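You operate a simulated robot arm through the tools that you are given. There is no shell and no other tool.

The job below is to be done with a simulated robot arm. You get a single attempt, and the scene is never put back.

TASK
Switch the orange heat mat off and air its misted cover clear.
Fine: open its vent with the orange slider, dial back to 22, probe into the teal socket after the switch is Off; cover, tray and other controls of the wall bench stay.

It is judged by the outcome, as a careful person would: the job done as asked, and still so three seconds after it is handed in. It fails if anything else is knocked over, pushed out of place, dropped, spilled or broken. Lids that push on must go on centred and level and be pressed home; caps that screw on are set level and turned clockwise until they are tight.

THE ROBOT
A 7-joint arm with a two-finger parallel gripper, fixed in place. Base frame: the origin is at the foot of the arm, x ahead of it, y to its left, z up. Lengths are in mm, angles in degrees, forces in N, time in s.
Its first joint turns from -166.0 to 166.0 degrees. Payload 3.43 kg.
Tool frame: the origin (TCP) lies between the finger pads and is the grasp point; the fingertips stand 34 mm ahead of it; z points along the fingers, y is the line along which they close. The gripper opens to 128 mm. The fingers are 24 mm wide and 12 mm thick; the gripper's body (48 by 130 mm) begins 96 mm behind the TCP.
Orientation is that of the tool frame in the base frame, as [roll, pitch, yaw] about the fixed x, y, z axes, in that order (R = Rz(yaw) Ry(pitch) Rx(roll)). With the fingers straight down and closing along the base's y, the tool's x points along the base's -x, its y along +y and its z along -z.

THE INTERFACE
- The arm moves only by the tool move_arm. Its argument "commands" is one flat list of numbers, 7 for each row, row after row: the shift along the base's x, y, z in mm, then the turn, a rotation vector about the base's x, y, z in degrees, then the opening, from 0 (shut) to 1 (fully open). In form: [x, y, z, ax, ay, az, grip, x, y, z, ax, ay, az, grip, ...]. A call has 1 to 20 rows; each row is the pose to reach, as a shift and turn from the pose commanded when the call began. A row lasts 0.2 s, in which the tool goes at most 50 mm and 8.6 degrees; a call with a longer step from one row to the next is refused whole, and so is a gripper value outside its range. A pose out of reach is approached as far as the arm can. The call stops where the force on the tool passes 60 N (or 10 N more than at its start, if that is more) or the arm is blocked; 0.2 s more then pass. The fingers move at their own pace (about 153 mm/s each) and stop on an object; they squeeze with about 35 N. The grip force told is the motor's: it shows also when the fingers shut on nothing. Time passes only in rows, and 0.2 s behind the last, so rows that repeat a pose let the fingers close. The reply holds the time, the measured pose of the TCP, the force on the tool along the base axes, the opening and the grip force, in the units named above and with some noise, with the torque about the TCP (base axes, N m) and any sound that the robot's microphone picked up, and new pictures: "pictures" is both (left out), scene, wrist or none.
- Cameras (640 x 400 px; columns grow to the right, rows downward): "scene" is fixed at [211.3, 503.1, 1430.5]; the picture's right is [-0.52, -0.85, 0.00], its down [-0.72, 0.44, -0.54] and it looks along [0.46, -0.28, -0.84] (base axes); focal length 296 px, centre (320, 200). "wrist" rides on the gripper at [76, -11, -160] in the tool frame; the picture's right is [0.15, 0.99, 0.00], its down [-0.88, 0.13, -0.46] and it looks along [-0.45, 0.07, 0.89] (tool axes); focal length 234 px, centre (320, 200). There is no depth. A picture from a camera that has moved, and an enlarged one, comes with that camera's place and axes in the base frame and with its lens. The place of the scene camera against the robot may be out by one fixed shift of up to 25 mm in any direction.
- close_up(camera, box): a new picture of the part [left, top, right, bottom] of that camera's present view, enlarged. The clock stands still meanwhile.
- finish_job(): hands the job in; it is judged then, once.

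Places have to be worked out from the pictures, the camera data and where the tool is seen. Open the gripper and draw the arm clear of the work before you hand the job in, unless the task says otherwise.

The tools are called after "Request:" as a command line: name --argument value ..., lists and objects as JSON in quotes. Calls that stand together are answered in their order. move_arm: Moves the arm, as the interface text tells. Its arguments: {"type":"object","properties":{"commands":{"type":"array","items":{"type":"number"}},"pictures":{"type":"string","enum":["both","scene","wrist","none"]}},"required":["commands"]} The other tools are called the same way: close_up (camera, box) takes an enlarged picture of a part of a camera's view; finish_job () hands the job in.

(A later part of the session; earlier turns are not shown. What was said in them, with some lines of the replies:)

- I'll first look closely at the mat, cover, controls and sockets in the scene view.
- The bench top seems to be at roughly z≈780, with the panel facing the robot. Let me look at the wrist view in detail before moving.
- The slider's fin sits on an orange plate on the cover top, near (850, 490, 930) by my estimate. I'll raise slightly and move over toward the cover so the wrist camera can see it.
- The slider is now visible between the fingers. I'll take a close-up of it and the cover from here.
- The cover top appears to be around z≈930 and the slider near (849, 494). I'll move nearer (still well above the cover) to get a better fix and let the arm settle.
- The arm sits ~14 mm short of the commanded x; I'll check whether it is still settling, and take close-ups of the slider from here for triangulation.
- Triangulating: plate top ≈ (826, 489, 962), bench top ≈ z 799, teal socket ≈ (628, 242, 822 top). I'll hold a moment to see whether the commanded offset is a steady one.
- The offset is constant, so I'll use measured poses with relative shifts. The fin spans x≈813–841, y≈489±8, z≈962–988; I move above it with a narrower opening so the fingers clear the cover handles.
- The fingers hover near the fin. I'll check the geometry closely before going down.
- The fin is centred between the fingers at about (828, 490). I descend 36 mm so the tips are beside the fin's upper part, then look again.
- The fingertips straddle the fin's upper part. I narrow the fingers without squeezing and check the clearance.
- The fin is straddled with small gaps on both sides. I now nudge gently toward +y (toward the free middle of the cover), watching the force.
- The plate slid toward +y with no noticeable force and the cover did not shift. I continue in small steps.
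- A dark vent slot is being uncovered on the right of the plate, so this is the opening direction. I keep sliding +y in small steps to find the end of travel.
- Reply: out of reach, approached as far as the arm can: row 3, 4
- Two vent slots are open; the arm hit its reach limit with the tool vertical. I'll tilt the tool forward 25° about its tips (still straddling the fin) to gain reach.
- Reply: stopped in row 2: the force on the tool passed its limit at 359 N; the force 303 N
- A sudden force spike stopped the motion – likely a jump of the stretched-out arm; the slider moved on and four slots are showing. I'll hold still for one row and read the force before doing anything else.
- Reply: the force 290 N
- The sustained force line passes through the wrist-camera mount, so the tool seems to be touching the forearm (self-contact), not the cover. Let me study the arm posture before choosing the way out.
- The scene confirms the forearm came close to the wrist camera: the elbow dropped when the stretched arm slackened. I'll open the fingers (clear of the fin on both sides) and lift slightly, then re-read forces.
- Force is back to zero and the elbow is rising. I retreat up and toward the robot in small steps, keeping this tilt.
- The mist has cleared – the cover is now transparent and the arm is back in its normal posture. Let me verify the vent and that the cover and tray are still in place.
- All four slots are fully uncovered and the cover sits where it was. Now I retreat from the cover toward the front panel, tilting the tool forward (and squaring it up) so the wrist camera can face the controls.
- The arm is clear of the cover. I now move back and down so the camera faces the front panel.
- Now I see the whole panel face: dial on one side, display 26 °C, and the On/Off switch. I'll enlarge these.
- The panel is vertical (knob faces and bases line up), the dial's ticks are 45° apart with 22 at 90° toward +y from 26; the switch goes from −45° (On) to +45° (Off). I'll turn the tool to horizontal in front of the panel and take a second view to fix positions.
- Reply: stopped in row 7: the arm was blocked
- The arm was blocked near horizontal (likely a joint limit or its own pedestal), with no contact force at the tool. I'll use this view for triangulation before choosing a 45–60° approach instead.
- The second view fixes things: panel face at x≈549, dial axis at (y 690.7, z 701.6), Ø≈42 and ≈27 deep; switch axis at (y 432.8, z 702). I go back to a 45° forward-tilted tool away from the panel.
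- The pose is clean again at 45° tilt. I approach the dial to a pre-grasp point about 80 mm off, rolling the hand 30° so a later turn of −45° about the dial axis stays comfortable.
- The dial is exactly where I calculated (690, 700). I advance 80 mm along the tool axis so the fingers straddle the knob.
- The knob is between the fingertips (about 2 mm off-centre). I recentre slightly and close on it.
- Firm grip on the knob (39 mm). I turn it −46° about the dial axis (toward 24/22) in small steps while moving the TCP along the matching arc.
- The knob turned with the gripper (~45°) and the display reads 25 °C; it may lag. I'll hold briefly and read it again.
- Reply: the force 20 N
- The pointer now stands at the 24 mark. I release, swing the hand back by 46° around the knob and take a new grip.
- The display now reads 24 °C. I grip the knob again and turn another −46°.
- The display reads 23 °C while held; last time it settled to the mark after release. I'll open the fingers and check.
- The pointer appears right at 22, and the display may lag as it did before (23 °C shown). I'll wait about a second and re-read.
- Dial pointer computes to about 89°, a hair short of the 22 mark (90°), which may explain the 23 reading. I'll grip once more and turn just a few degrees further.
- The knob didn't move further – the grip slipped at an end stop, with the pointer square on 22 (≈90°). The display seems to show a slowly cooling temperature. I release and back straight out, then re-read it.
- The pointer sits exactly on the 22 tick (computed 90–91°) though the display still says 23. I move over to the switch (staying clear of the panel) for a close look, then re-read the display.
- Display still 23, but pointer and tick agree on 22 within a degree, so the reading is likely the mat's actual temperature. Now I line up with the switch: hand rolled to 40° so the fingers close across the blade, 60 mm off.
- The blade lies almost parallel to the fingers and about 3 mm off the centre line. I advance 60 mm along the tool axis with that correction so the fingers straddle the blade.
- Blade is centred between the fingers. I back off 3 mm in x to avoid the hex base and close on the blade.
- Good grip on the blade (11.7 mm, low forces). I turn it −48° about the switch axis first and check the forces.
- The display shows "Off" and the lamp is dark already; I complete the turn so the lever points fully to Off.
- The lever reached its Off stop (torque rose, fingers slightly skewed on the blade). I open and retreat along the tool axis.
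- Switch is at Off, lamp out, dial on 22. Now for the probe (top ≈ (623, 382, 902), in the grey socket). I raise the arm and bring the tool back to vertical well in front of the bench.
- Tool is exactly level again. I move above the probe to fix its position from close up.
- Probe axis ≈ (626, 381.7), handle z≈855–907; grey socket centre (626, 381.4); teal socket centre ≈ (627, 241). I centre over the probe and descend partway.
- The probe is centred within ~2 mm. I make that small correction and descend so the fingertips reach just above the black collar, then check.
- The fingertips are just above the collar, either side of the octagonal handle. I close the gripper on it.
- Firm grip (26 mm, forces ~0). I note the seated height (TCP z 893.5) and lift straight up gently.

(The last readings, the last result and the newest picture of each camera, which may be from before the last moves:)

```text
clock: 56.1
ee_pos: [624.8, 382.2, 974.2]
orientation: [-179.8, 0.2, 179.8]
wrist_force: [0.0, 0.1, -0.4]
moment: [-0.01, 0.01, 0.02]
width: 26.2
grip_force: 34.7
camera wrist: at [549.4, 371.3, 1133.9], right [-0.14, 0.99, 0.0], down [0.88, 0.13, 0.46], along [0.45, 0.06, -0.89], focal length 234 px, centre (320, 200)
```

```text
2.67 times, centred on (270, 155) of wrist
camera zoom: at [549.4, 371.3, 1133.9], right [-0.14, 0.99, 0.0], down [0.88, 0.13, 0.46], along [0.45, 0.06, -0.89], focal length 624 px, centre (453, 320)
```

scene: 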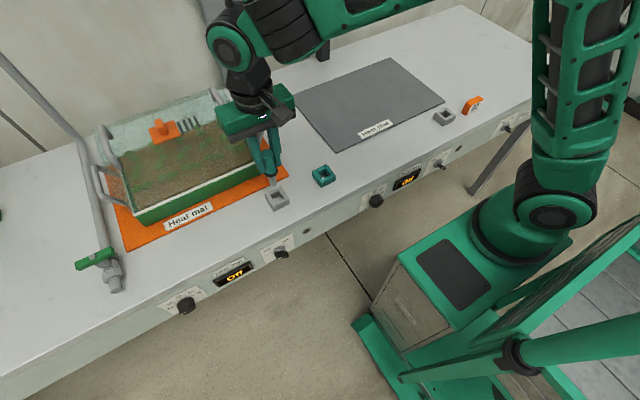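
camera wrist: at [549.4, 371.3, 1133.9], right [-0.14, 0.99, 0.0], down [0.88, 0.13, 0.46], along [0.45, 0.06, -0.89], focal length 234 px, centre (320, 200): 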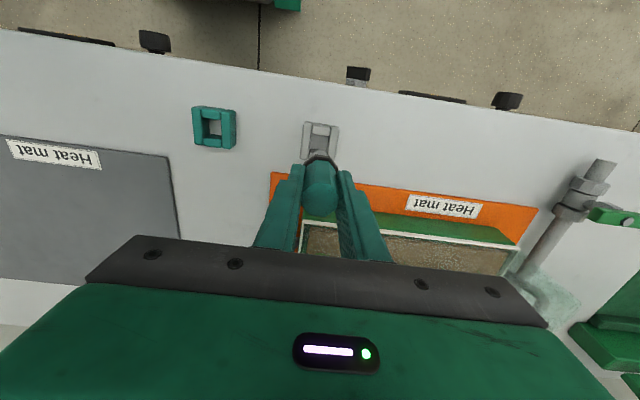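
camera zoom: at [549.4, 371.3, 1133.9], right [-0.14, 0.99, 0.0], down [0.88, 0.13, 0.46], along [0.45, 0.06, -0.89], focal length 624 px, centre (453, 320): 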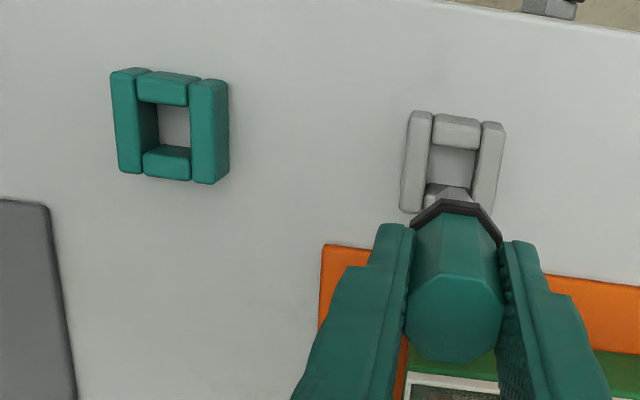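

Probe is out, its prong about 28 mm long. I shift −140 mm in y over the teal socket, so I can compare its image position with that of the grey socket from the same relative viewpoint.

Request:
move_arm --commands '[0, -25, 0, 0, 0, 0, 0.05, 0, -55, 0, 0, 0, 0, 0.05, 0, -85, 0, 0, 0, 0, 0.05, 0, -115, 0, 0, 0, 0, 0.05, 0, -140, 0, 0, 0, 0, 0.05, 0, -140, 0, 0, 0, 0, 0.05, 0, -140, 0, 0, 0, 0, 0.05]'

Request:
close_up --camera "wrist" --box '[150, 80, 390, 230]'

Request:
close_up --camera "scene" --box '[255, 110, 375, 215]'

```text
clock: 57.7
ee_pos: [625.8, 242.8, 972.6]
orientation: [-179.9, 0.1, 179.9]
wrist_force: [-0.2, 0.0, -1.2]
moment: [0.0, -0.03, 0.04]
width: 26.2
grip_force: 35.3
camera wrist: at [550.4, 232.1, 1132.9], right [-0.15, 0.99, 0.0], down [0.88, 0.13, 0.46], along [0.45, 0.06, -0.89], focal length 234 px, centre (320, 200)
```

scene: 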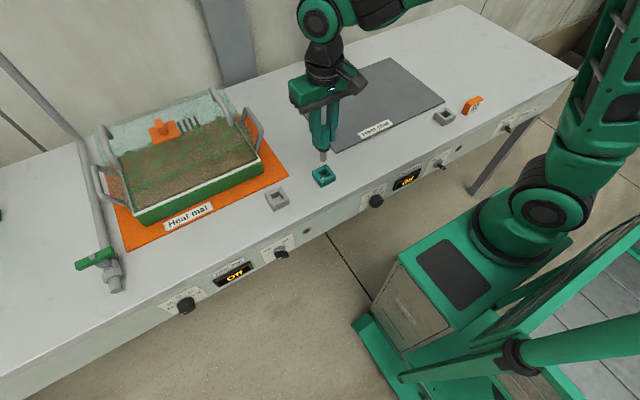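
wrist: 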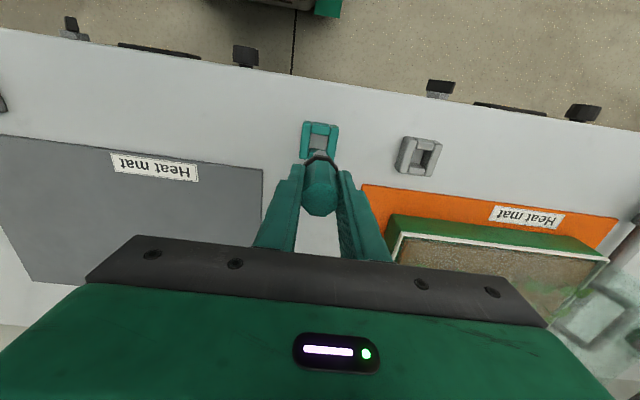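

```text
2.67 times, centred on (270, 155) of wrist
camera zoom: at [550.4, 232.1, 1132.9], right [-0.15, 0.99, 0.0], down [0.88, 0.13, 0.46], along [0.45, 0.06, -0.89], focal length 624 px, centre (453, 320)
```

zoom: 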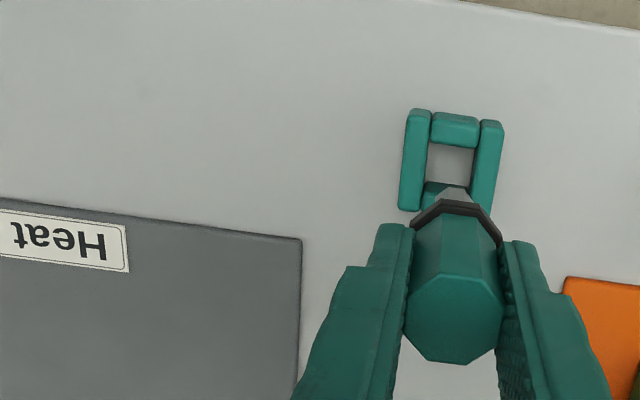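

```text
3.81 times, centred on (315, 162) of scene
camera zoom: at [211.3, 503.1, 1430.5], right [-0.52, -0.85, 0.0], down [-0.72, 0.44, -0.54], along [0.46, -0.28, -0.84], focal length 1128 px, centre (339, 343)
```

zoom: 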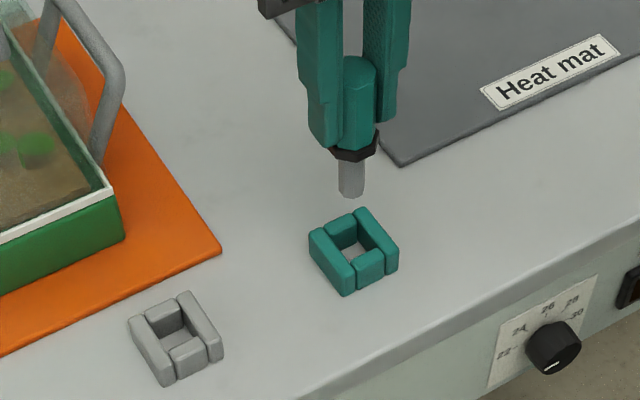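

The teal socket appears within ~1 px of where the grey one did, so the alignment is right (offset ≈ −0.5 mm in x and y). I lower 58 mm and check the prong above the hole.

Request:
move_arm --commands '[-0.4, -0.5, -15, 0, 0, 0, 0.05, -0.4, -0.5, -30, 0, 0, 0, 0.05, -0.4, -0.5, -45, 0, 0, 0, 0.05, -0.4, -0.5, -56, 0, 0, 0, 0.05, -0.4, -0.5, -56, 0, 0, 0, 0.05]' --pictures "wrist"

Request:
close_up --camera "scene" --box '[285, 130, 365, 200]'

Request:
close_up --camera "wrist" --box '[270, 100, 370, 200]'

```text
clock: 58.9
ee_pos: [625.4, 240.4, 918.5]
orientation: [-179.9, 0.2, 180.0]
wrist_force: [0.0, 0.3, -0.3]
moment: [0.0, -0.03, 0.01]
width: 26.3
grip_force: 35.5
camera wrist: at [550.0, 230.0, 1077.6], right [-0.15, 0.99, 0.0], down [0.88, 0.13, 0.46], along [0.45, 0.06, -0.89], focal length 234 px, centre (320, 200)
```

wrist: 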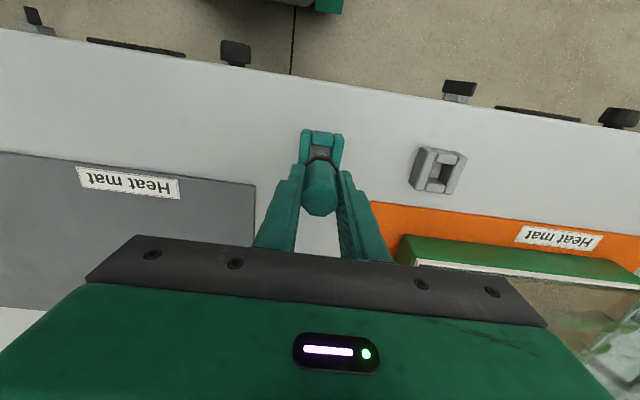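

```text
5.71 times, centred on (325, 165) of scene
camera zoom: at [211.3, 503.1, 1430.5], right [-0.52, -0.85, 0.0], down [-0.72, 0.44, -0.54], along [0.46, -0.28, -0.84], focal length 1692 px, centre (291, 400)
```

zoom: 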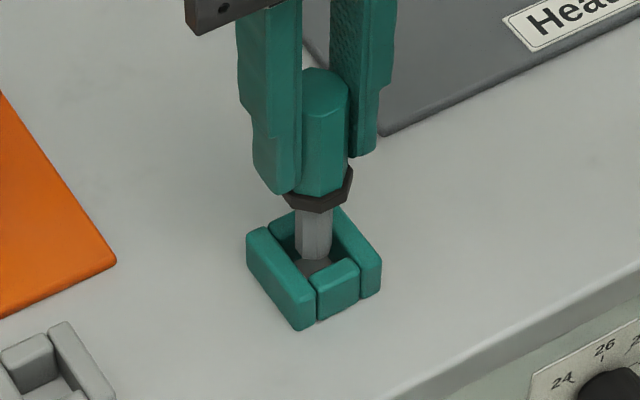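

```text
4.00 times, centred on (320, 150) of wrist
camera zoom: at [550.0, 230.0, 1077.6], right [-0.15, 0.99, 0.0], down [0.88, 0.13, 0.46], along [0.45, 0.06, -0.89], focal length 937 px, centre (320, 400)
```

zoom: 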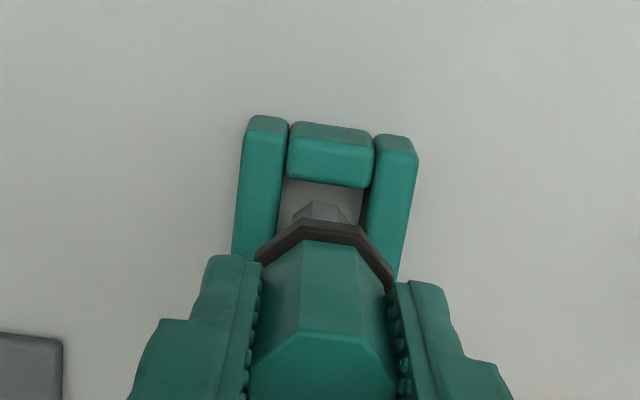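

The prong is centred in the teal socket's opening. I lower slowly another 20 mm, watching the force.

Request:
move_arm --commands '[0, 0, -4, 0, 0, 0, 0.05, 0, 0, -8, 0, 0, 0, 0.05, 0, 0, -12, 0, 0, 0, 0.05, 0, 0, -16, 0, 0, 0, 0.05, 0, 0, -20, 0, 0, 0, 0.05]' --pictures "wrist"

Request:
close_up --camera "scene" --box '[285, 130, 365, 200]'

Request:
close_up --camera "wrist" --box '[270, 100, 370, 200]'

```text
clock: 60.1
ee_pos: [625.1, 240.0, 899.1]
orientation: [-179.9, 0.1, 179.9]
wrist_force: [-0.1, -0.7, -0.2]
moment: [0.0, -0.02, 0.02]
width: 26.4
grip_force: 34.7
camera wrist: at [548.8, 229.4, 1057.2], right [-0.15, 0.99, 0.0], down [0.88, 0.13, 0.46], along [0.45, 0.06, -0.89], focal length 234 px, centre (320, 200)
```

wrist: 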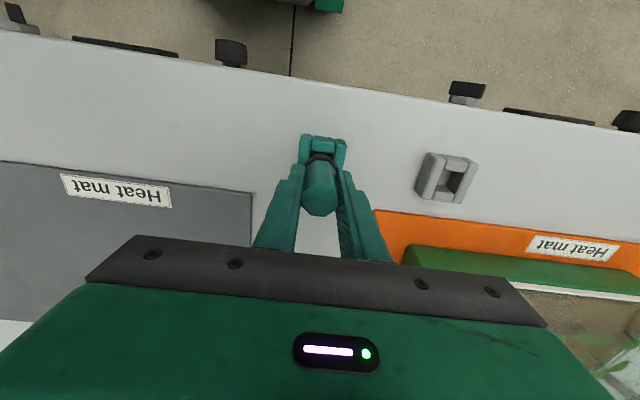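

```text
5.71 times, centred on (325, 165) of scene
camera zoom: at [211.3, 503.1, 1430.5], right [-0.52, -0.85, 0.0], down [-0.72, 0.44, -0.54], along [0.46, -0.28, -0.84], focal length 1692 px, centre (291, 400)
```

zoom: 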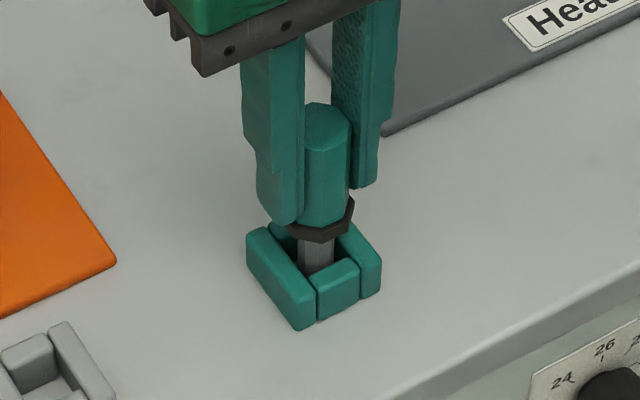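

```text
4.00 times, centred on (320, 150) of wrist
camera zoom: at [548.8, 229.4, 1057.2], right [-0.15, 0.99, 0.0], down [0.88, 0.13, 0.46], along [0.45, 0.06, -0.89], focal length 937 px, centre (320, 400)
```

zoom: 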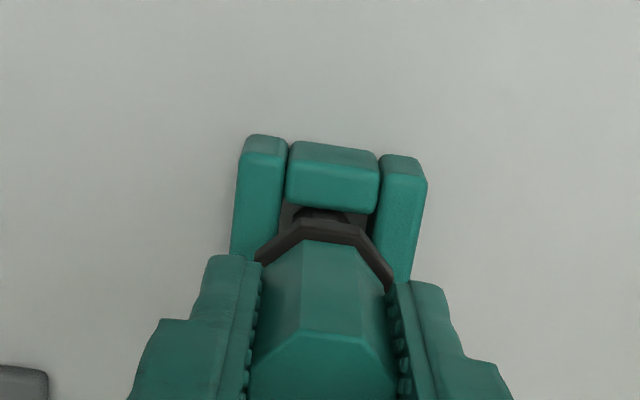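

No contact yet; seated height should be about z 893.5. I lower the last millimetres in fine steps.

Request:
move_arm --commands '[0, 0, -2, 0, 0, 0, 0.05, 0, 0, -4, 0, 0, 0, 0.05, 0, 0, -5.5, 0, 0, 0, 0.05]' --pictures "none"

Request:
close_up --camera "scene" --box '[285, 130, 365, 200]'

```text
clock: 60.9
ee_pos: [626.5, 240.4, 893.1]
orientation: [-179.9, 0.1, 179.9]
wrist_force: [-2.1, -2.0, 11.5]
moment: [-0.16, 0.19, 0.0]
width: 26.0
grip_force: 34.9
```

```text
5.71 times, centred on (325, 165) of scene
camera zoom: at [211.3, 503.1, 1430.5], right [-0.52, -0.85, 0.0], down [-0.72, 0.44, -0.54], along [0.46, -0.28, -0.84], focal length 1692 px, centre (291, 400)
```

zoom: 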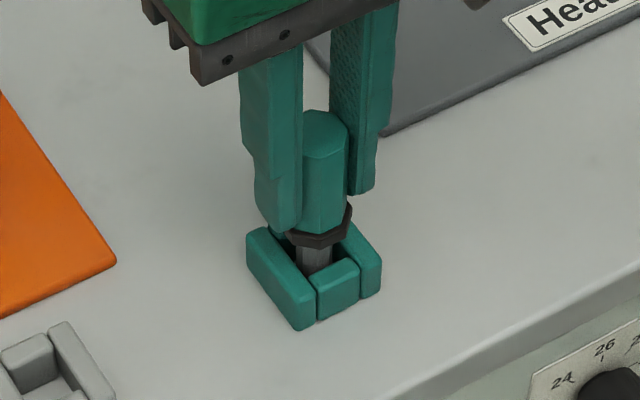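

The probe has bottomed out at z 893.1 (11 N upward), the same height as in the grey socket. I open the fingers and check it stays upright before lifting away.

Request:
move_arm --commands '[0, 0, 0, 0, 0, 0, 0.24, 0, 0, 0, 0, 0, 0, 0.3, 0, 0, 0, 0, 0, 0, 0.45, 0, 0, 0, 0, 0, 0, 0.45]' --pictures "wrist"

Request:
close_up --camera "scene" --box '[285, 130, 365, 200]'

Request:
close_up --camera "wrist" --box '[260, 100, 380, 220]'

```text
clock: 61.9
ee_pos: [624.9, 241.1, 891.8]
orientation: [-179.9, 0.1, 179.9]
wrist_force: [0.6, 0.0, 1.1]
moment: [-0.01, 0.01, 0.0]
width: 57.6
grip_force: 0.1
camera wrist: at [549.3, 230.1, 1052.0], right [-0.15, 0.99, 0.0], down [0.88, 0.13, 0.46], along [0.45, 0.06, -0.89], focal length 234 px, centre (320, 200)
```

wrist: 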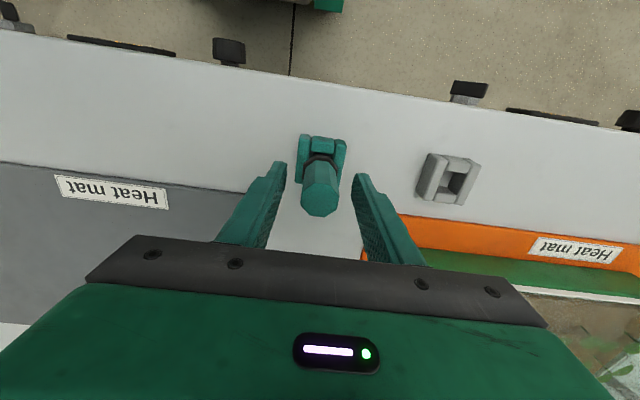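

```text
5.71 times, centred on (325, 165) of scene
camera zoom: at [211.3, 503.1, 1430.5], right [-0.52, -0.85, 0.0], down [-0.72, 0.44, -0.54], along [0.46, -0.28, -0.84], focal length 1692 px, centre (291, 400)
```

zoom: 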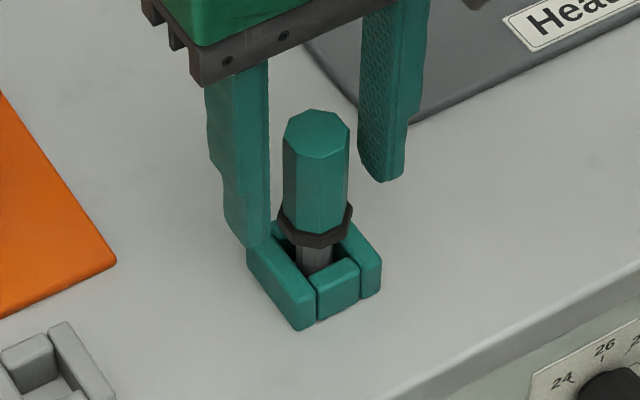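

```text
3.33 times, centred on (320, 160) of wrist
camera zoom: at [549.3, 230.1, 1052.0], right [-0.15, 0.99, 0.0], down [0.88, 0.13, 0.46], along [0.45, 0.06, -0.89], focal length 781 px, centre (320, 333)
```

zoom: 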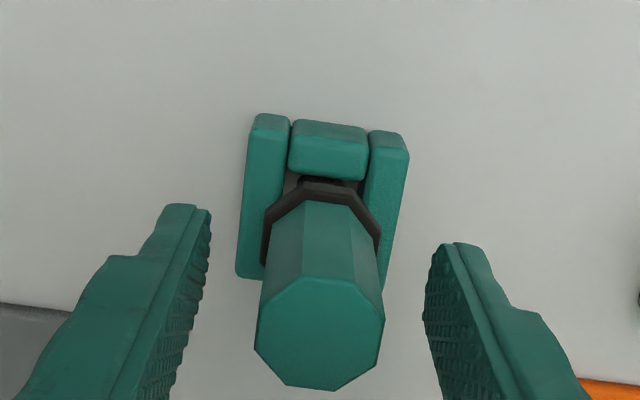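

The probe stands upright in the teal socket and the fingers are clear of it. I lift straight up and away.

Request:
move_arm --commands '[0, 0, 15, 0, 0, 0, 0.5, 0, 0, 40, 0, 0, 0, 0.5, 0, 0, 75, 0, 0, 0, 0.5, 0, 0, 110, 0, 0, 0, 0.5, -20, 0, 150, 0, 0, 0, 0.6, -50, -5, 185, 0, 0, 0, 0.6, -90, -10, 205, 0, 0, 0, 0.6, -130, -12, 215, 0, 0, 0, 0.6, -130, -12, 215, 0, 0, 0, 0.6]'

Request:
close_up --camera "scene" --box '[60, 80, 360, 320]'

Request:
close_up --camera "scene" --box '[150, 220, 340, 330]'

```text
clock: 63.9
ee_pos: [493.5, 229.5, 1110.4]
orientation: [-179.9, 0.1, 179.9]
wrist_force: [-0.3, 0.5, -0.7]
moment: [0.03, 0.0, -0.02]
width: 76.8
grip_force: 0.0
camera wrist: at [418.8, 218.9, 1269.0], right [-0.14, 0.99, 0.0], down [0.88, 0.13, 0.46], along [0.45, 0.06, -0.89], focal length 234 px, centre (320, 200)
```

scene: 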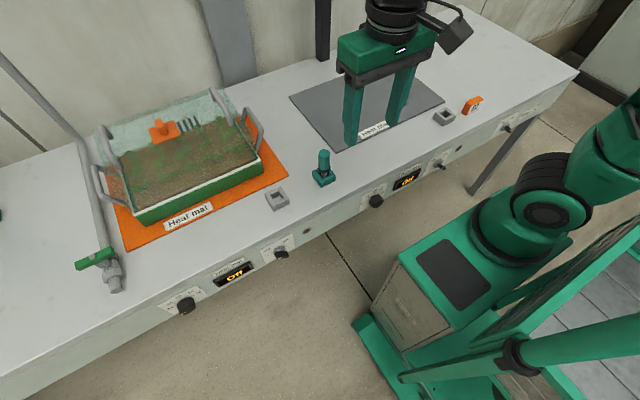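
wrist: 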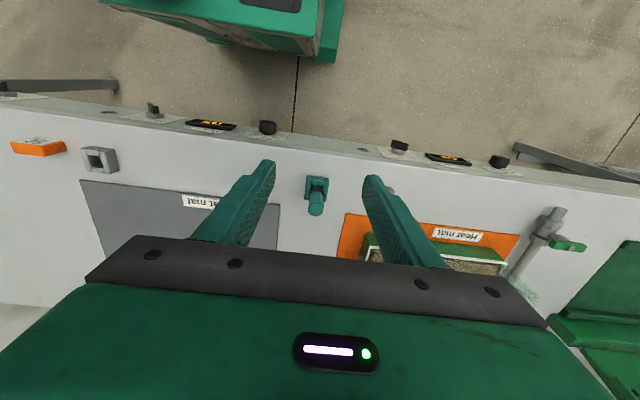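

```text
1.67 times, centred on (210, 200) of scene
camera zoom: at [211.3, 503.1, 1430.5], right [-0.52, -0.85, 0.0], down [-0.72, 0.44, -0.54], along [0.46, -0.28, -0.84], focal length 494 px, centre (503, 200)
```

zoom: 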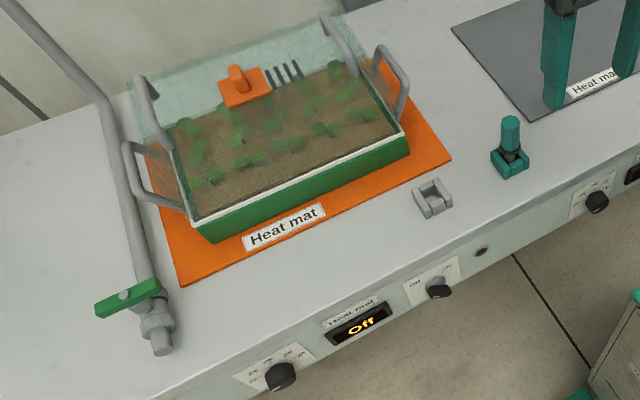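

```text
3.37 times, centred on (245, 275) of scene
camera zoom: at [211.3, 503.1, 1430.5], right [-0.52, -0.85, 0.0], down [-0.72, 0.44, -0.54], along [0.46, -0.28, -0.84], focal length 997 px, centre (573, -53)
```

zoom: 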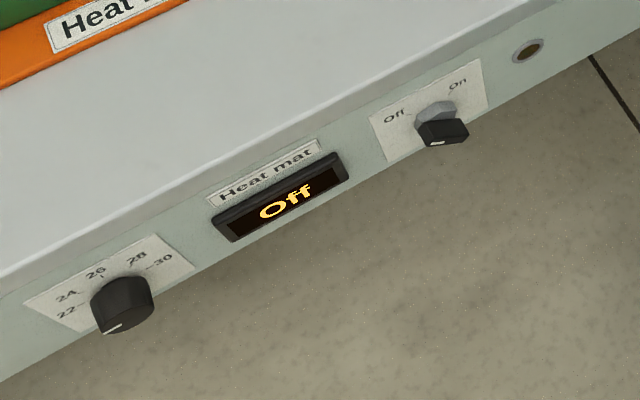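

Everything looks right: display Off, lamp out, probe in the teal socket. I compare the cover and tray with the first pictures using the same crops.

Request:
close_up --camera "scene" --box '[80, 70, 300, 210]'

Request:
close_up --camera "scene" --box '[240, 150, 350, 220]'

Request:
close_up --camera "scene" --box '[340, 80, 560, 220]'

Request:
close_up --camera "scene" --box '[155, 280, 215, 320]'

```text
2.86 times, centred on (190, 140) of scene
camera zoom: at [211.3, 503.1, 1430.5], right [-0.52, -0.85, 0.0], down [-0.72, 0.44, -0.54], along [0.46, -0.28, -0.84], focal length 846 px, centre (691, 371)
```

zoom: 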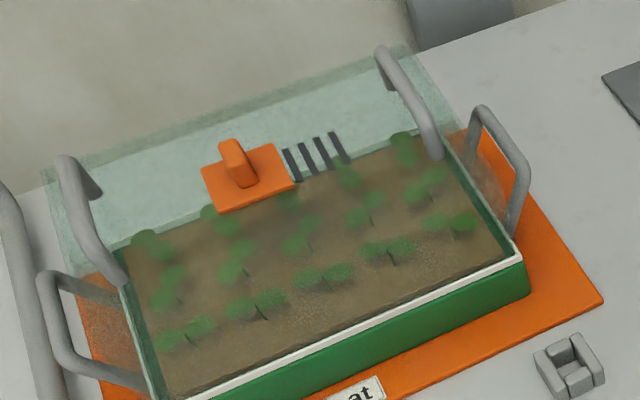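

```text
5.71 times, centred on (295, 185) of scene
camera zoom: at [211.3, 503.1, 1430.5], right [-0.52, -0.85, 0.0], down [-0.72, 0.44, -0.54], along [0.46, -0.28, -0.84], focal length 1692 px, centre (463, 286)
```

zoom: 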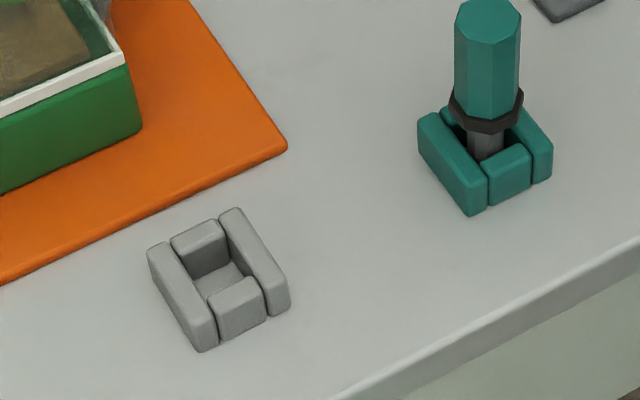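

```text
2.86 times, centred on (450, 150) of scene
camera zoom: at [211.3, 503.1, 1430.5], right [-0.52, -0.85, 0.0], down [-0.72, 0.44, -0.54], along [0.46, -0.28, -0.84], focal length 846 px, centre (-51, 343)
```

zoom: 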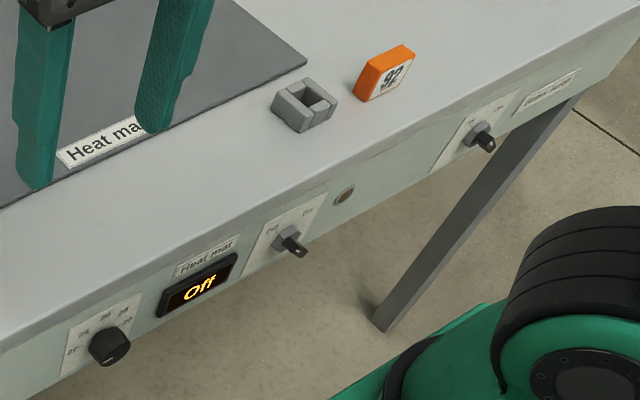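

```text
10.00 times, centred on (185, 300) of scene
camera zoom: at [211.3, 503.1, 1430.5], right [-0.52, -0.85, 0.0], down [-0.72, 0.44, -0.54], along [0.46, -0.28, -0.84], focal length 2961 px, centre (1670, -800)
```

zoom: 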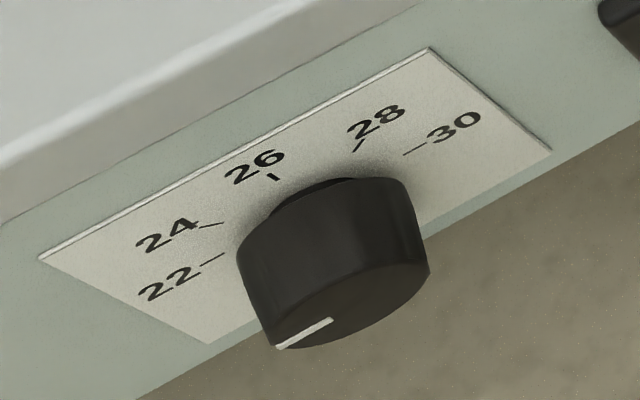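

Cover, tray, mat and other controls are in exactly the same image positions as at the start; the dial pointer is parallel to the 22 tick. I open the gripper fully, hold a few seconds clear of the bench, and take a last look.

Request:
move_arm --commands '[-10, 0, 10, 0, 0, 0, 1, -20, 0, 20, 0, 0, 0, 1, -20, 0, 20, 0, 0, 0, 1, -20, 0, 20, 0, 0, 0, 1, -20, 0, 20, 0, 0, 0, 1, -20, 0, 20, 0, 0, 0, 1, -20, 0, 20, 0, 0, 0, 1, -20, 0, 20, 0, 0, 0, 1, -20, 0, 20, 0, 0, 0, 1, -20, 0, 20, 0, 0, 0, 1]'

Request:
close_up --camera "scene" --box '[60, 80, 360, 320]'

```text
clock: 66.1
ee_pos: [474.9, 229.0, 1128.3]
orientation: [-179.9, 0.1, 179.9]
wrist_force: [0.2, 0.2, -0.5]
moment: [-0.01, -0.04, -0.01]
width: 128.0
grip_force: 0.1
camera wrist: at [399.2, 218.8, 1288.0], right [-0.15, 0.99, 0.0], down [0.88, 0.13, 0.46], along [0.45, 0.06, -0.89], focal length 234 px, centre (320, 200)
```

scene: 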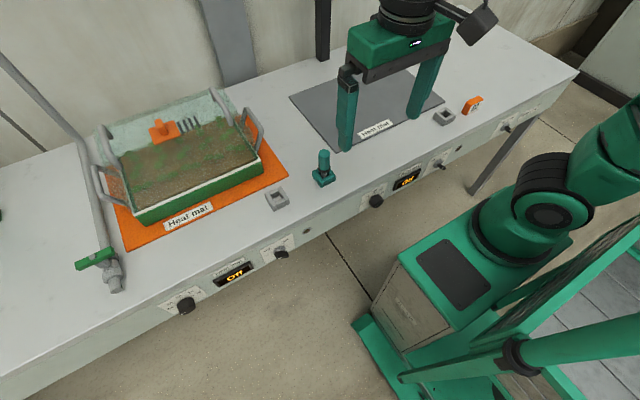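
wrist: 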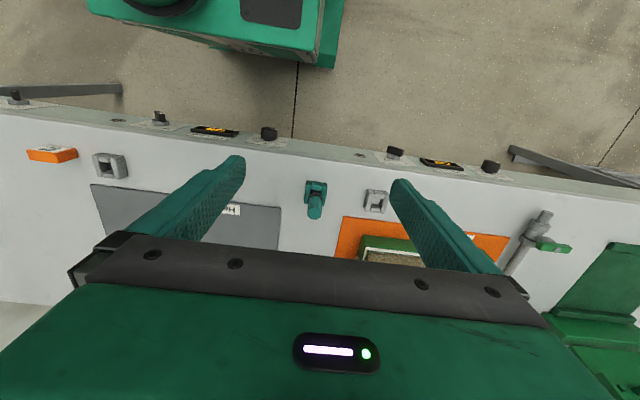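

```text
1.67 times, centred on (210, 200) of scene
camera zoom: at [211.3, 503.1, 1430.5], right [-0.52, -0.85, 0.0], down [-0.72, 0.44, -0.54], along [0.46, -0.28, -0.84], focal length 494 px, centre (503, 200)
```

zoom: 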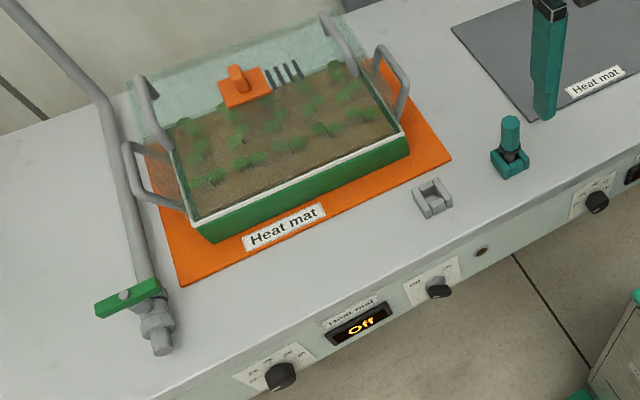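

All the goals hold: vent open and cover clear, dial on 22, switch Off with lamp out, probe upright in the teal socket, everything else unmoved, arm clear with the gripper open. I hand the job in.

Request:
finish_job

```text
The job is handed in.
```

The orange heat mat is off, its cover has cleared, and I've handed the job in. In the last pictures everything was as you asked, with one open question on the dial:

- **Vent:** the orange slider is open with all four slots uncovered. The cover is clear enough to see the seedlings, and it hasn't moved.
- **Dial:** the pointer is on 22, and the dial would turn no further that way. The display still read 23 °C about 13 seconds later, just before I switched off, so I went by the pointer. I don't know why the display lagged.
- **Switch:** it points to Off, the display reads "Off" and the lamp is dark.
- **Probe:** moved to the teal socket after the switch was Off. It sits as deep as it did in the grey one and stands upright.
- **Everything else:** the tray, the mat and the other controls look unmoved against the first pictures.

While I was opening the vent, the arm stretched too far and jerked, and the force reading jumped to 359 N. From the force readings, the wrist camera was pressing against the arm's own forearm, not the cover. I backed it off and the force returned to zero.
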